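You operate a simulated robot arm through the tools that you are given. There is no shell and no other tool. Be economical: measure what you need, move in short steps, check, and stop when the job is done.

Carry out the task below with a simulated robot arm. There is one attempt and no reset: what you move stays moved.

TASK
Stand the grey cylinder beside the yellow bottle. It goes on the side that lies toward x -1.0, y +0.0 (a direction in the base frame), with about 3 cm between them.

It is judged by the outcome, as a careful person would: the job done as asked, and still so three seconds after it is handed in. It fails if anything else is knocked over, pushed out of place, dropped, spilled or broken.

THE ROBOT
A 7-joint arm with a two-finger parallel gripper, fixed in place. Base frame: the origin is at the foot of the arm, x ahead of it, y to its left, z up; the work surface is at about z = 0. Lengths are in mm, angles in degrees, forces in N, time in s.
With the tool pointing down near the work surface it reaches from about 240 to 620 mm from the base axis. Its first joint turns from -66.0 to 66.0 degrees. Payload 2.6 kg.
Tool frame: the origin (TCP) lies between the finger pads and is the grasp point; the fingertips stand 30 mm ahead of it; z points along the fingers, y is the line along which they close. The gripper opens to 94 mm. The fingers are 28 mm wide and 10 mm thick; the gripper's body (50 by 96 mm) begins 55 mm behind the TCP.
Orientation is that of the tool frame in the base frame, as [roll, pitch, yaw] about the fixed x, y, z axes, in that order (R = Rz(yaw) Ry(pitch) Rx(roll)). With the fingers straight down and closing along the base's y, the tool's x points along the base's -x, its y along +y and its z along -z.

THE INTERFACE
- The arm moves only by the tool servo_tool. Its argument "deltas" is a list of rows, each a list of 3 entries, a list of its own where there are three numbers: the shift along the tool's x, y, z in units of 200 mm (1.0 is 200 mm), then the turn, a rotation vector about the tool's x, y, z in units of 120 degrees (1.0 is 120 degrees), then the opening in per cent of the stroke, from 0 (shut) to 100 (fully open). In form: [[[tx, ty, tz], [wx, wy, wz], grip], ...]. A call has 1 to 8 rows; each row is the pose to reach, as a shift and turn from the pose commanded when the call began, along the tool's axes at that moment. A call with a number of a shift or a turn outside -1 to 1 is refused whole. A row lasts 0.2 s, in which the tool goes at most 50 mm and 8.6 degrees; a call with a longer step from one row to the next is refused whole, and so is a gripper value outside its range. A pose out of reach is approached as far as the arm can. The call stops where the force on the tool passes 40 N (or 10 N more than at its start, if that is more) or the arm is blocked; 0.2 s more then pass. The fingers move at their own pace (about 72 mm/s each) and stop on an object; they squeeze with about 28 N. The grip force told is the motor's: it shows also when the fingers shut on nothing. Time passes only in rows, and 0.2 s behind the last, so rows that repeat a pose let the fingers close. It gives the time, the measured TCP pose, the force on the tool (base axes), the opening and the grip force at its end, in the units of the frame above (readings bear some noise), and new pictures: "pictures" is both (left out), scene, wrist or none.
- Cameras (640 x 400 px; columns grow to the right, rows downward): "scene" is fixed at [28.2, 415.4, 584.6]; the picture's right is [-0.85, -0.53, 0.00], its down [-0.23, 0.37, -0.90] and it looks along [0.47, -0.76, -0.44] (base axes); focal length 321 px, centre (320, 200). "wrist" rides on the gripper at [-37, 0, -58] in the tool frame; the picture's right is [0.00, -1.00, 0.00], its down [0.97, 0.00, -0.24] and it looks along [0.24, 0.00, 0.97] (tool axes); focal length 218 px, centre (320, 200).
- probe_pixels(camera, pixels): for up to 12 pixels [column, row] of the newest picture of that camera ("zoom" is the newest enlarged one), the place [x, y, z] in the base frame of the surface seen there, good to about 3 mm, but the place of the scene camera against the robot may be out by one fixed shift of up to 18 mm in any direction. No time passes.
- enlarge(camera, box): a new picture of the part [left, top, right, bottom] of that camera's present view, enlarged. No time passes.
- hand_in(): hands the job in; it is judged then, once.

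Work in short steps. Measure before you move; look again where a grasp or a placing could have gone wrong, and mend it. You have 60 turns and 120 pictures in all, the two below and enlarged ones among them. Open the gripper and draw the arm clear of the work before you hand the job in, unless the task says otherwise; then end with one line.

The tools are called after ">>>" by a JSON object that holds its "method" and its "body". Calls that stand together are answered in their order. servo_tool: Moves the arm, as the interface text tells. Its arguments: {"type":"object","properties":{"deltas":{"type":"array","items":{"type":"array"}},"pictures":{"type":"string","enum":["both","scene","wrist","none"]}},"required":["deltas"]} The other tools are called the same way: probe_pixels (camera, pixels) gives the place of the surface under pixels of a picture; enlarge (camera, box) takes an enlarged picture of a part of a camera's view; hand_in () hands the job in.

At the start:

```text
time: 0.0
tool_pos: [260.2, -237.7, 260.9]
ee_rot: [179.9, -0.1, -180.0]
force: [-0.4, -0.3, 0.4]
finger_gap: 94.1
finger_force: 0.1
```

scene: 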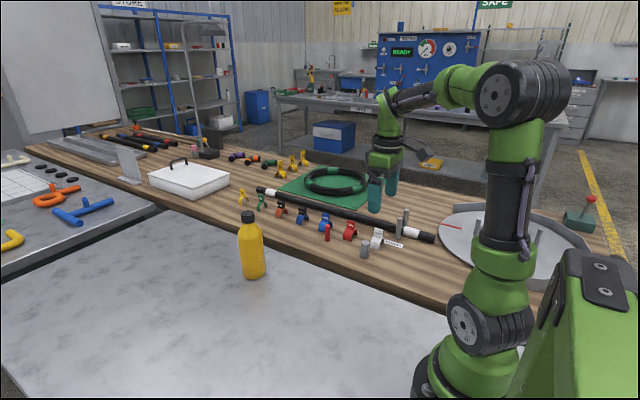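
wrist: 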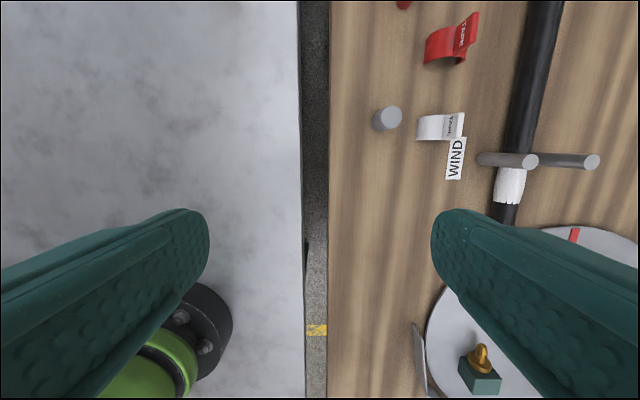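

The grey cylinder seems to be at scene (364,250) / wrist (387,118), and the yellow bottle at scene (252,245). I'll enlarge and probe both.

>>> {"method": "enlarge", "body": {"camera": "scene", "box": [220, 170, 460, 320]}}

>>> {"method": "probe_pixels", "body": {"camera": "wrist", "pixels": [[390, 117], [382, 110], [397, 117], [377, 122], [387, 108], [389, 127], [360, 130], [520, 160], [580, 161], [440, 126], [250, 100]]}}

>>> {"method": "probe_pixels", "body": {"camera": "scene", "pixels": [[364, 243], [364, 255], [251, 212], [243, 260], [252, 260], [262, 260], [252, 276], [251, 230], [300, 300], [404, 212], [398, 225], [335, 260]]}}

```text
2.67 times, centred on (340, 245) of scene
```

zoom: 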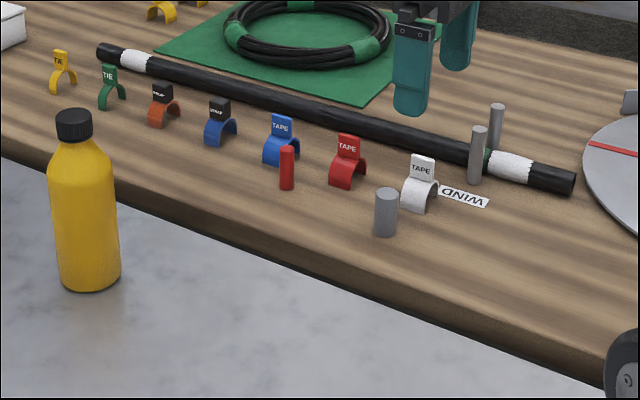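

```text
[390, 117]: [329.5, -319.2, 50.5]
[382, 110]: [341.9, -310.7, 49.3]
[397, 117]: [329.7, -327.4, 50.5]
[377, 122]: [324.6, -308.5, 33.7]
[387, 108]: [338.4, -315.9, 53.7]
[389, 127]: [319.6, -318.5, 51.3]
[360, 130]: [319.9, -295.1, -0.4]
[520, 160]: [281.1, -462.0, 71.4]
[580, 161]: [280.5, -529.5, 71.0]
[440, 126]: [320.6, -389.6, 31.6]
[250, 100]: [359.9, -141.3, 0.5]
```

```text
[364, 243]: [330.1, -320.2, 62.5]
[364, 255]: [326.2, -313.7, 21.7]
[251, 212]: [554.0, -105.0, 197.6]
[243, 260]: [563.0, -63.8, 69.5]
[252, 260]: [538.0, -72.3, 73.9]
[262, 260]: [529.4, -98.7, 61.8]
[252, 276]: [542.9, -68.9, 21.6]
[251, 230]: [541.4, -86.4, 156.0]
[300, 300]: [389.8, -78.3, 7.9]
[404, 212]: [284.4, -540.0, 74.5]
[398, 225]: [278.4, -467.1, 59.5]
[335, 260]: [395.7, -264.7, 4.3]
```

Cylinder is about 25 mm across and 50 mm tall at (329,-319). I'll tilt the tool 30° (hand leaning back, so the hand and camera clear the bottle when placing) and look at the bottle with the wrist camera.

>>> {"method": "servo_tool", "body": {"deltas": [[[-0.14, 0.148, -0.04], [0, -0.05, 0], 53], [[-0.28, 0.296, -0.08], [0, -0.1, 0], 53], [[-0.42, 0.444, -0.12], [0, -0.15, 0], 53], [[-0.56, 0.592, -0.16], [0, -0.2, 0], 53], [[-0.7, 0.74, -0.2], [0, -0.25, 0], 53], [[-0.7, 0.74, -0.2], [0, -0.25, 0], 53]]}}

```text
time: 1.4
tool_pos: [401.3, -87.2, 303.6]
ee_rot: [-180.0, 30.1, -180.0]
force: [-0.3, -0.2, 0.2]
finger_gap: 49.8
finger_force: 0.1
```

scene: 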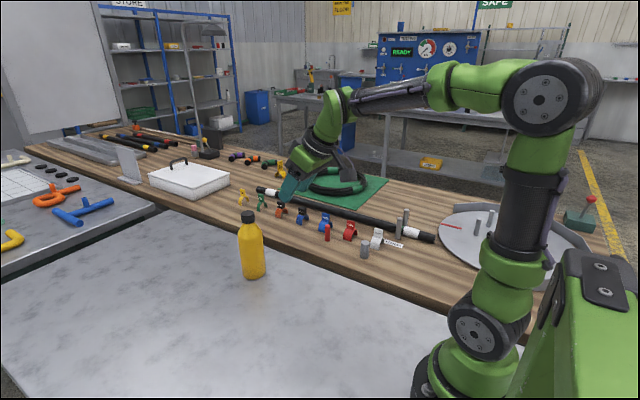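
wrist: 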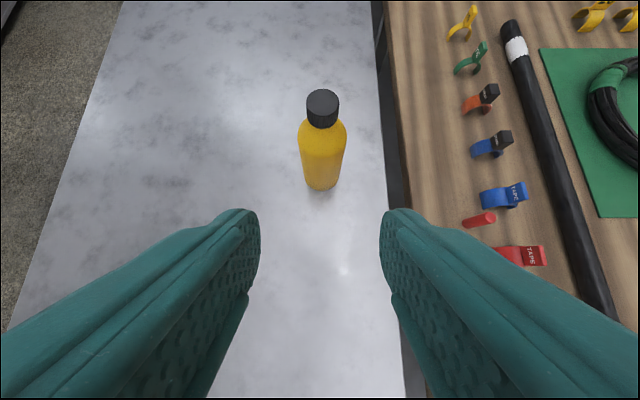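

>>> {"method": "probe_pixels", "body": {"camera": "wrist", "pixels": [[322, 110], [322, 93], [322, 122], [322, 160], [322, 185], [301, 155], [343, 155], [307, 180], [337, 180], [320, 198], [312, 175], [332, 175]]}}

>>> {"method": "enlarge", "body": {"camera": "wrist", "box": [272, 75, 372, 205]}}

```text
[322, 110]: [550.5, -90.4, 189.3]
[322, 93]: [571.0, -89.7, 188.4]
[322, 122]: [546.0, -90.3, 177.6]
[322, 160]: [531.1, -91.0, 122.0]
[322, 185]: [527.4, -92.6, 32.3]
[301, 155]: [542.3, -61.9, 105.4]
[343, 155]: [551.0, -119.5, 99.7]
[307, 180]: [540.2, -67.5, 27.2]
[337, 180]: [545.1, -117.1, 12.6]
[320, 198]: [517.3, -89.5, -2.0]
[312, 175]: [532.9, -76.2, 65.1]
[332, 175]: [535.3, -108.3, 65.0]
```

```text
3.08 times, centred on (322, 140) of wrist
```

zoom: 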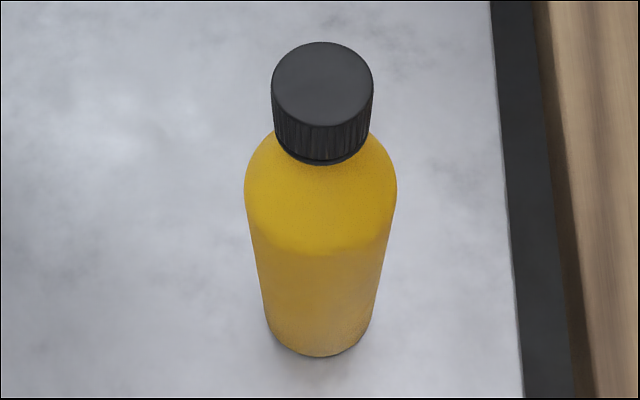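

Bottle: centre about (557,-91), radius 30, front at x≈527.5. Moving now to over the cylinder, keeping the tilt.

>>> {"method": "servo_tool", "body": {"deltas": [[[0.14, -0.166, 0.058], [0, 0, 0], 53], [[0.28, -0.333, 0.115], [0, 0, 0], 53], [[0.42, -0.5, 0.173], [0, 0, 0], 53], [[0.56, -0.666, 0.231], [0, 0, 0], 53], [[0.7, -0.833, 0.288], [0, 0, 0], 53], [[0.84, -1.0, 0.346], [0, 0, 0], 53], [[0.84, -1.0, 0.346], [0, 0, 0], 53]], "pictures": "wrist"}}

```text
time: 3.0
tool_pos: [286.8, -289.9, 158.9]
ee_rot: [-180.0, 30.0, -179.9]
force: [-1.1, 0.1, 0.1]
finger_gap: 49.6
finger_force: 0.1
```

wrist: 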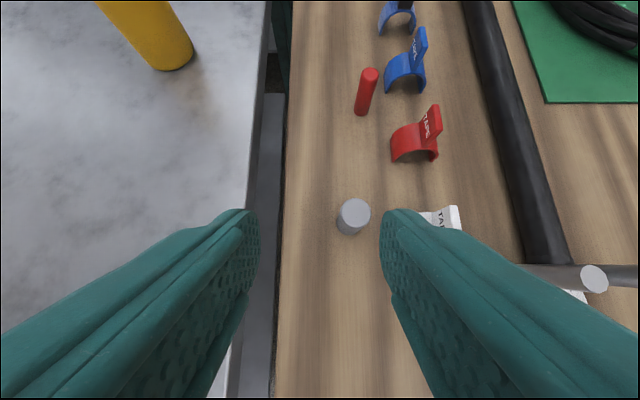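

>>> {"method": "probe_pixels", "body": {"camera": "wrist", "pixels": [[354, 213], [341, 213], [368, 213], [354, 201], [354, 224], [347, 229], [343, 222], [425, 214], [422, 222], [350, 240]]}}

>>> {"method": "enlarge", "body": {"camera": "wrist", "box": [310, 180, 390, 250]}}

```text
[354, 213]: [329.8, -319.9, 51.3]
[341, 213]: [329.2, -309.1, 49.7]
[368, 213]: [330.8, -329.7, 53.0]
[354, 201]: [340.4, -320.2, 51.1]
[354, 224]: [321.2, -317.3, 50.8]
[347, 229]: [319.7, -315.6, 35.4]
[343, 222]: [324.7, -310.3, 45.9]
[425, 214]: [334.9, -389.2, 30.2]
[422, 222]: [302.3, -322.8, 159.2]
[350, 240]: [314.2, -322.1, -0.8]
```

```text
5.71 times, centred on (350, 215) of wrist
```

zoom: 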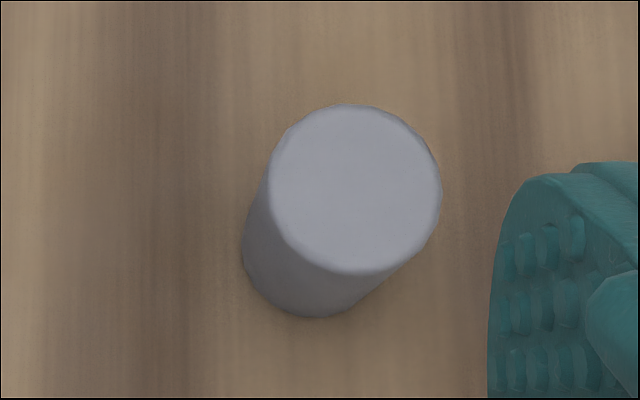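

Cylinder centre (330,-319.5), diameter ~23, top z 51. Aligning above it, then checking.

>>> {"method": "servo_tool", "body": {"deltas": [[[-0.018, -0.075, 0.12], [0, 0, 0], 53], [[-0.03, -0.149, 0.24], [0, 0, 0], 53], [[-0.037, -0.149, 0.356], [0, 0, 0], 53], [[-0.037, -0.149, 0.356], [0, 0, 0], 53]]}}

```text
time: 4.0
tool_pos: [328.4, -318.5, 102.6]
ee_rot: [-180.0, 30.1, -180.0]
force: [-1.1, 0.0, 0.7]
finger_gap: 49.6
finger_force: 0.0
```

scene: 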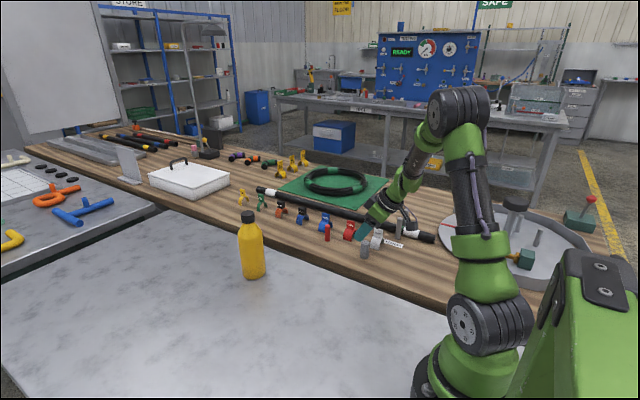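
wrist: 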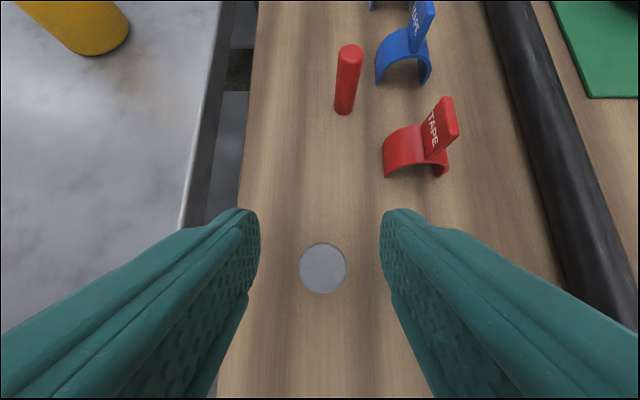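

Centred within ~1 mm. Descending vertically to z≈38.

>>> {"method": "servo_tool", "body": {"deltas": [[[0.04, -0.004, 0.07], [0, 0, 0], 53], [[0.077, -0.004, 0.14], [0, 0, 0], 53], [[0.115, -0.004, 0.21], [0, 0, 0], 53], [[0.153, -0.004, 0.281], [0, 0, 0], 53], [[0.153, -0.004, 0.281], [0, 0, 0], 53]]}}

```text
time: 5.2
tool_pos: [331.7, -320.1, 37.6]
ee_rot: [179.9, 30.1, -180.0]
force: [-0.6, -0.1, -0.3]
finger_gap: 49.9
finger_force: 0.0
```

scene: 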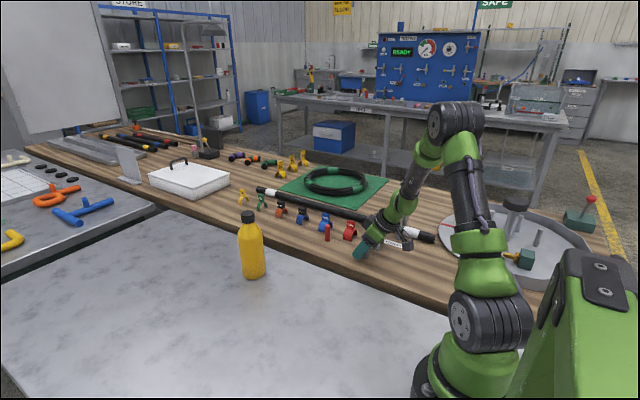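
wrist: 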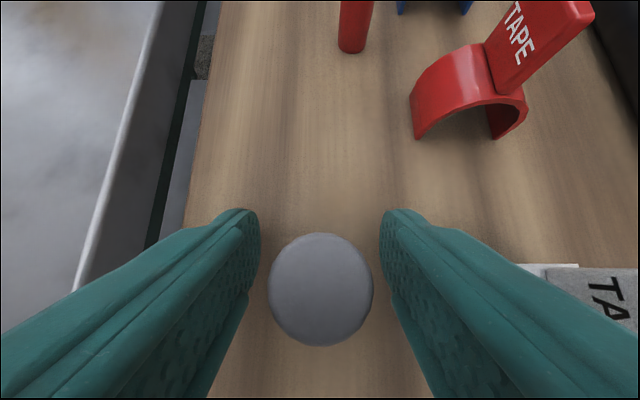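

Cylinder sits between the pads. Closing.

>>> {"method": "servo_tool", "body": {"deltas": [[[0, 0, 0], [0, 0, 0], 0], [[0, 0, 0], [0, 0, 0], 0], [[0, 0, 0], [0, 0, 0], 0]], "pictures": "wrist"}}

```text
time: 6.0
tool_pos: [332.3, -318.8, 38.3]
ee_rot: [-180.0, 30.1, 180.0]
force: [0.8, 1.2, -0.2]
finger_gap: 25.8
finger_force: 28.1
```

wrist: 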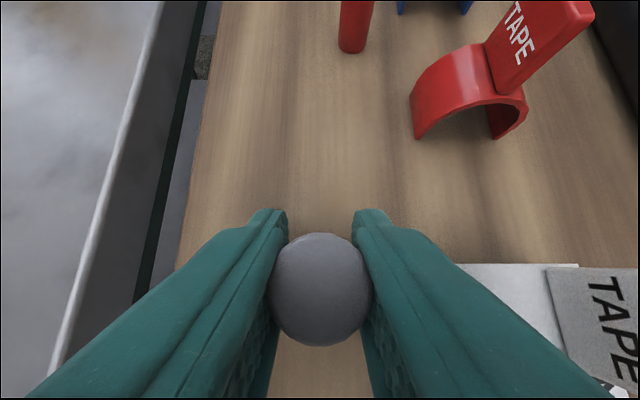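

Gripped, 25.8 mm wide. Lifting straight up 90 mm.

>>> {"method": "servo_tool", "body": {"deltas": [[[-0.025, 0, -0.043], [0, 0, 0], 0], [[-0.075, 0, -0.13], [0, 0, 0], 0], [[-0.15, 0, -0.26], [0, 0, 0], 0], [[-0.225, 0, -0.39], [0, 0, 0], 0], [[-0.225, 0, -0.39], [0, 0, 0], 0]]}}

```text
time: 7.2
tool_pos: [330.6, -320.3, 125.8]
ee_rot: [-180.0, 30.0, -179.9]
force: [-0.6, -0.4, 0.5]
finger_gap: 25.6
finger_force: 27.7
```

scene: 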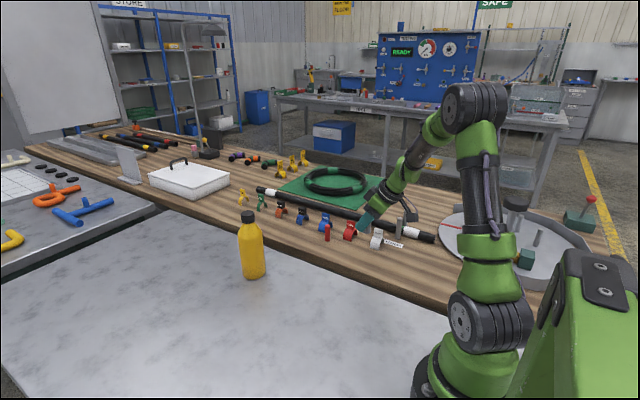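
wrist: 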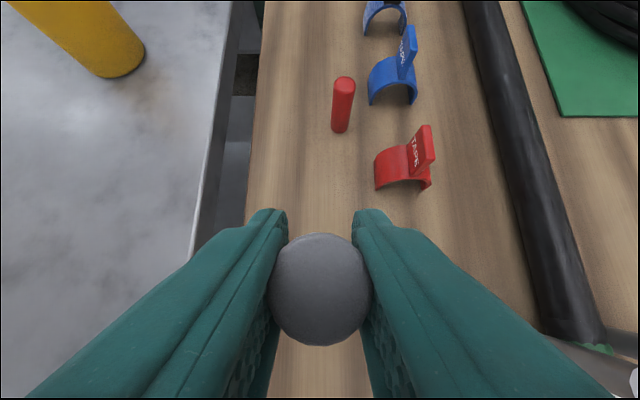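

Held firmly. Carrying toward the bottle, stopping short in x.

>>> {"method": "servo_tool", "body": {"deltas": [[[-0.072, 0.167, 0.042], [0, 0, 0], 0], [[-0.144, 0.333, 0.083], [0, 0, 0], 0], [[-0.217, 0.5, 0.125], [0, 0, 0], 0], [[-0.289, 0.667, 0.167], [0, 0, 0], 0], [[-0.361, 0.833, 0.208], [0, 0, 0], 0], [[-0.433, 1.0, 0.25], [0, 0, 0], 0], [[-0.433, 1.0, 0.25], [0, 0, 0], 0]]}}

```text
time: 8.8
tool_pos: [430.2, -118.7, 129.3]
ee_rot: [179.9, 29.9, 180.0]
force: [-0.3, 1.1, -1.3]
finger_gap: 25.7
finger_force: 27.9
```

scene: 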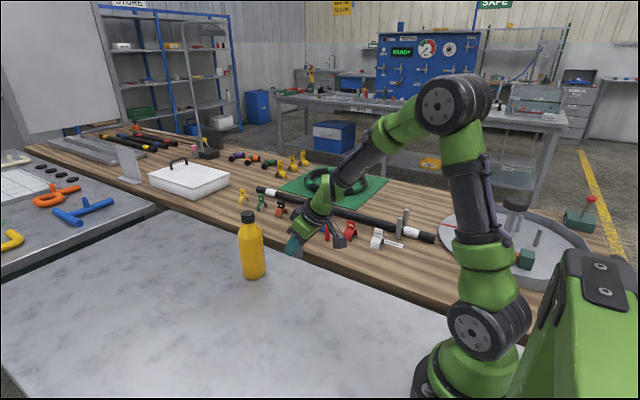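
wrist: 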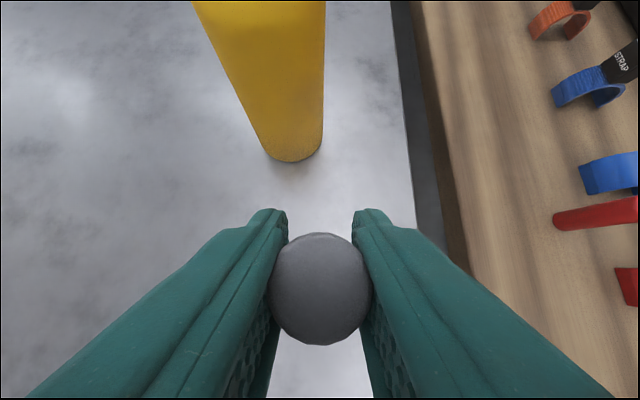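

Re-measuring the bottle from here, near its base, and the held cylinder's top.

>>> {"method": "probe_pixels", "body": {"camera": "wrist", "pixels": [[292, 155], [292, 140], [292, 110], [292, 60], [292, 165], [268, 140], [318, 140], [320, 290], [320, 237], [320, 342], [270, 288], [370, 288]]}}

```text
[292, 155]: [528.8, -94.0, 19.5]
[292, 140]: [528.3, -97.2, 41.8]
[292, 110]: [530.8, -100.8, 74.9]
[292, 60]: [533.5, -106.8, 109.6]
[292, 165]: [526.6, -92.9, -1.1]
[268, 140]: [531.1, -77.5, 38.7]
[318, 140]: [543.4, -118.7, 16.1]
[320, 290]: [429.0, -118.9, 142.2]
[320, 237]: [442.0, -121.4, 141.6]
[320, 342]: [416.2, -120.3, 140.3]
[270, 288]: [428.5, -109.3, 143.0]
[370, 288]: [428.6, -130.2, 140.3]
```

Bottle front at x≈528, y≈-91; target cylinder centre is x≈485.5, y≈-91. Moving above it at height first.

>>> {"method": "servo_tool", "body": {"deltas": [[[-0.12, 0.07, 0.07], [0, 0, 0], 0], [[-0.24, 0.1415, 0.139], [0, 0, 0], 0], [[-0.24, 0.1415, 0.139], [0, 0, 0], 0]]}}

```text
time: 9.6
tool_pos: [488.3, -88.0, 127.4]
ee_rot: [179.9, 30.0, -180.0]
force: [0.3, 0.3, -1.0]
finger_gap: 25.7
finger_force: 27.8
```

scene: 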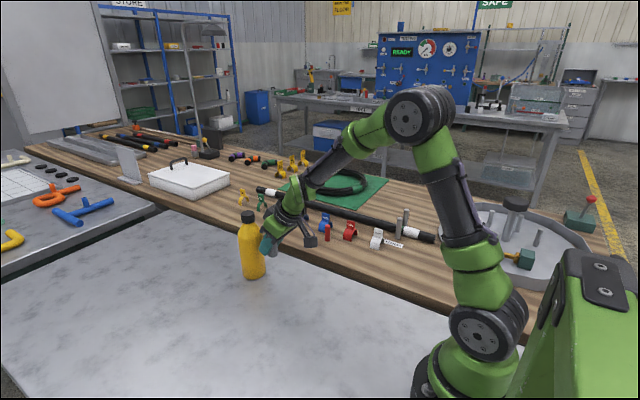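
wrist: 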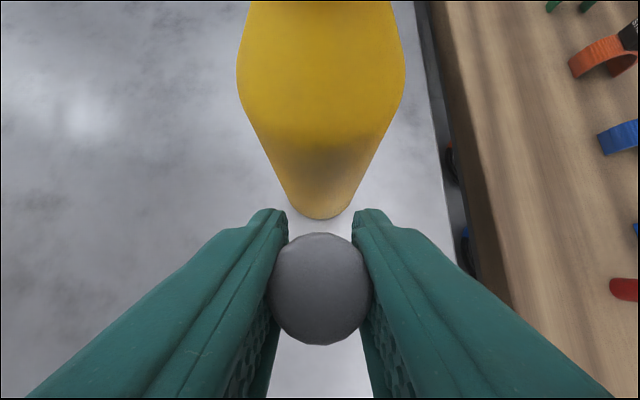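

Bottle is centred ahead (col 320). Descending 89.5 mm, ending slowly.

>>> {"method": "servo_tool", "body": {"deltas": [[[0.075, 0, 0.125], [0, 0, 0], 0], [[0.15, 0, 0.25], [0, 0, 0], 0], [[0.2, 0, 0.335], [0, 0, 0], 0], [[0.22, 0, 0.372], [0, 0, 0], 0], [[0.228, 0, 0.385], [0, 0, 0], 0], [[0.228, 0, 0.385], [0, 0, 0], 0]]}}

```text
time: 11.0
tool_pos: [488.9, -92.2, 37.8]
ee_rot: [-179.9, 30.1, -180.0]
force: [-16.9, 0.0, 29.2]
finger_gap: 25.6
finger_force: 28.4
```

scene: 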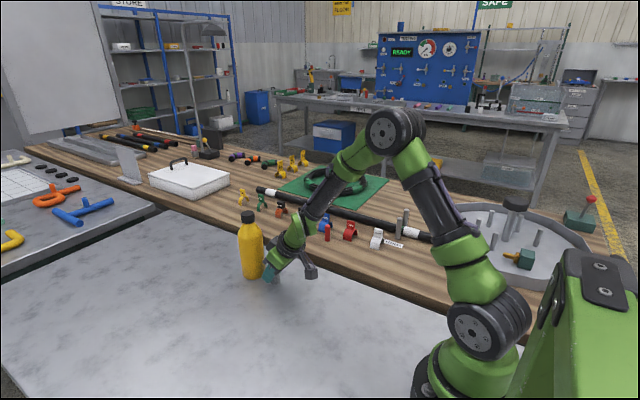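
wrist: 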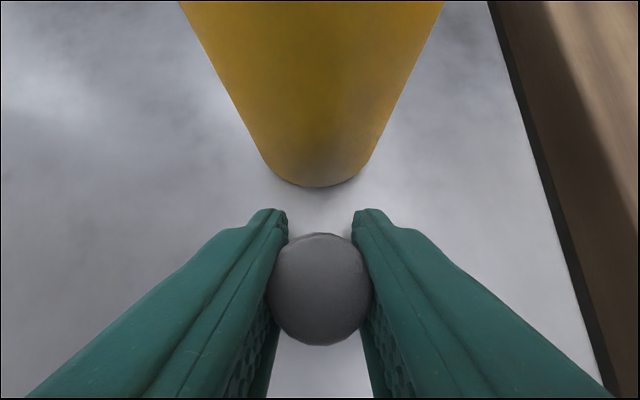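

Contact with the surface (29 N up). Measuring the gap before release.

>>> {"method": "probe_pixels", "body": {"camera": "wrist", "pixels": [[318, 180], [318, 165], [318, 186], [320, 237], [320, 235], [320, 290], [320, 340], [318, 192], [318, 210]]}}

>>> {"method": "enlarge", "body": {"camera": "scene", "box": [215, 200, 345, 300]}}

```text
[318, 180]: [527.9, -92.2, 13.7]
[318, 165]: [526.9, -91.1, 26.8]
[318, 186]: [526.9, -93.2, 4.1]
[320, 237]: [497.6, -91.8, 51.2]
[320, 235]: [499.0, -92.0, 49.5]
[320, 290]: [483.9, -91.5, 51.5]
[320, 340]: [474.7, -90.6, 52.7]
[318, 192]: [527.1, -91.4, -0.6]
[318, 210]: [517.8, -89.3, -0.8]
```

```text
4.00 times, centred on (280, 250) of scene
```

zoom: 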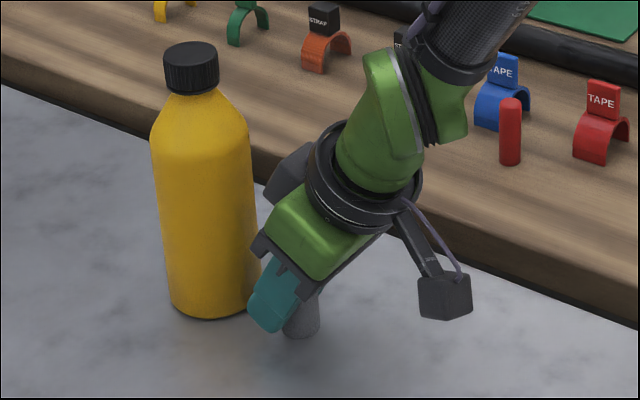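

Gap is ≈29 mm. Relieving the pressure by about 1 mm, then opening.

>>> {"method": "servo_tool", "body": {"deltas": [[[-0.0025, 0, -0.0043], [0, 0, 0], 0], [[-0.0025, 0, -0.0043], [0, 0, 0], 0], [[-0.0025, 0, -0.0043], [0, 0, 0], 35], [[-0.0025, 0, -0.0043], [0, 0, 0], 53], [[-0.0025, 0, -0.0043], [0, 0, 0], 53]]}}

```text
time: 12.2
tool_pos: [486.9, -91.8, 36.6]
ee_rot: [-180.0, 30.0, 180.0]
force: [-0.4, -0.7, 0.2]
finger_gap: 49.7
finger_force: 0.0
```

scene: 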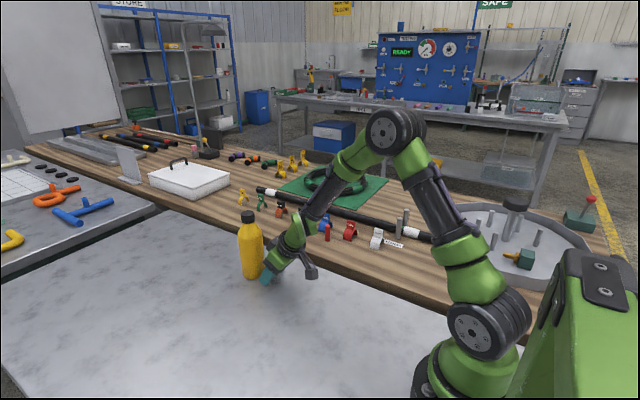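
wrist: 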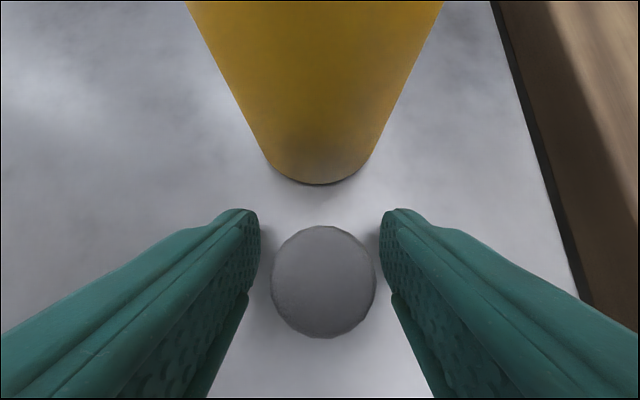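

Released and standing between the fingers. Backing out along the tool axis.

>>> {"method": "servo_tool", "body": {"deltas": [[[-0.0025, 0, -0.08], [0, 0, 0], 53], [[-0.0025, 0, -0.2], [0, 0, 0], 53], [[-0.0025, 0, -0.4], [0, 0, 0], 53], [[-0.0025, 0, -0.6], [0, 0, 0], 53], [[-0.0025, 0, -0.8], [0, 0, 0], 53], [[-0.0025, 0, -0.8], [0, 0, 0], 53]]}}

```text
time: 13.6
tool_pos: [408.5, -95.3, 177.4]
ee_rot: [179.9, 30.0, -180.0]
force: [-0.2, 0.7, -0.2]
finger_gap: 49.8
finger_force: 0.1
```

scene: 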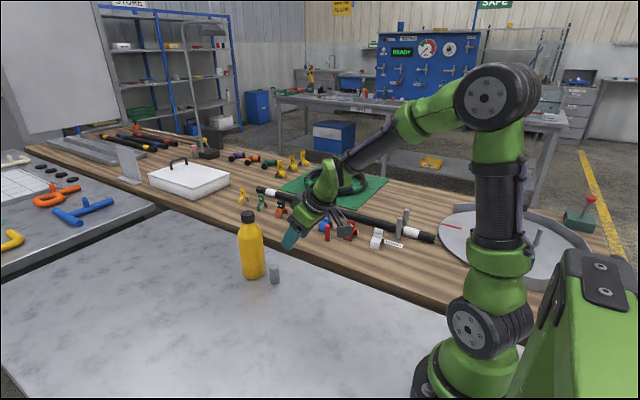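
wrist: 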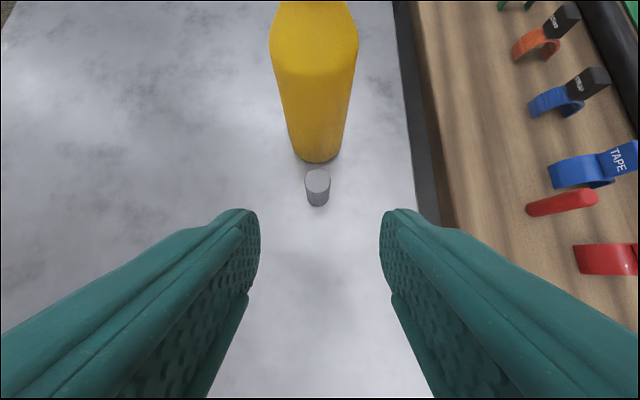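

>>> {"method": "probe_pixels", "body": {"camera": "wrist", "pixels": [[318, 179], [318, 171], [318, 188], [318, 200], [318, 150], [318, 130], [318, 158]]}}

>>> {"method": "enlarge", "body": {"camera": "scene", "box": [215, 200, 345, 300]}}

```text
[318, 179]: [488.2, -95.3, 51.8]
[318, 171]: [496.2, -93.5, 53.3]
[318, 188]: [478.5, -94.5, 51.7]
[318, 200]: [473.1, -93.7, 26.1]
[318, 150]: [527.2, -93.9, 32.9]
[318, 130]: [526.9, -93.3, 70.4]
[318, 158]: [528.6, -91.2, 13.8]
```

```text
4.00 times, centred on (280, 250) of scene
```

zoom: 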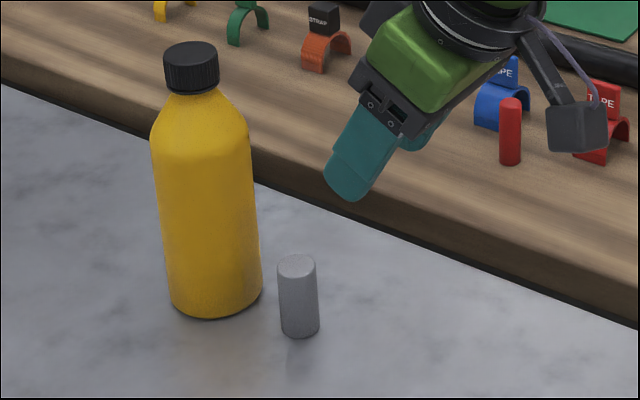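

The cylinder stands upright with a gap of about 29 mm on the bottle's -x side. The arm is clear and nothing else was disturbed, so I'm handing in.

>>> {"method": "hand_in", "body": {}}

```text
The job is handed in.
```

The grey cylinder is standing on the side of the yellow bottle toward x -1.0, with a measured gap of about 29 mm. I saw nothing else move, and the arm was clear before I handed the job in.
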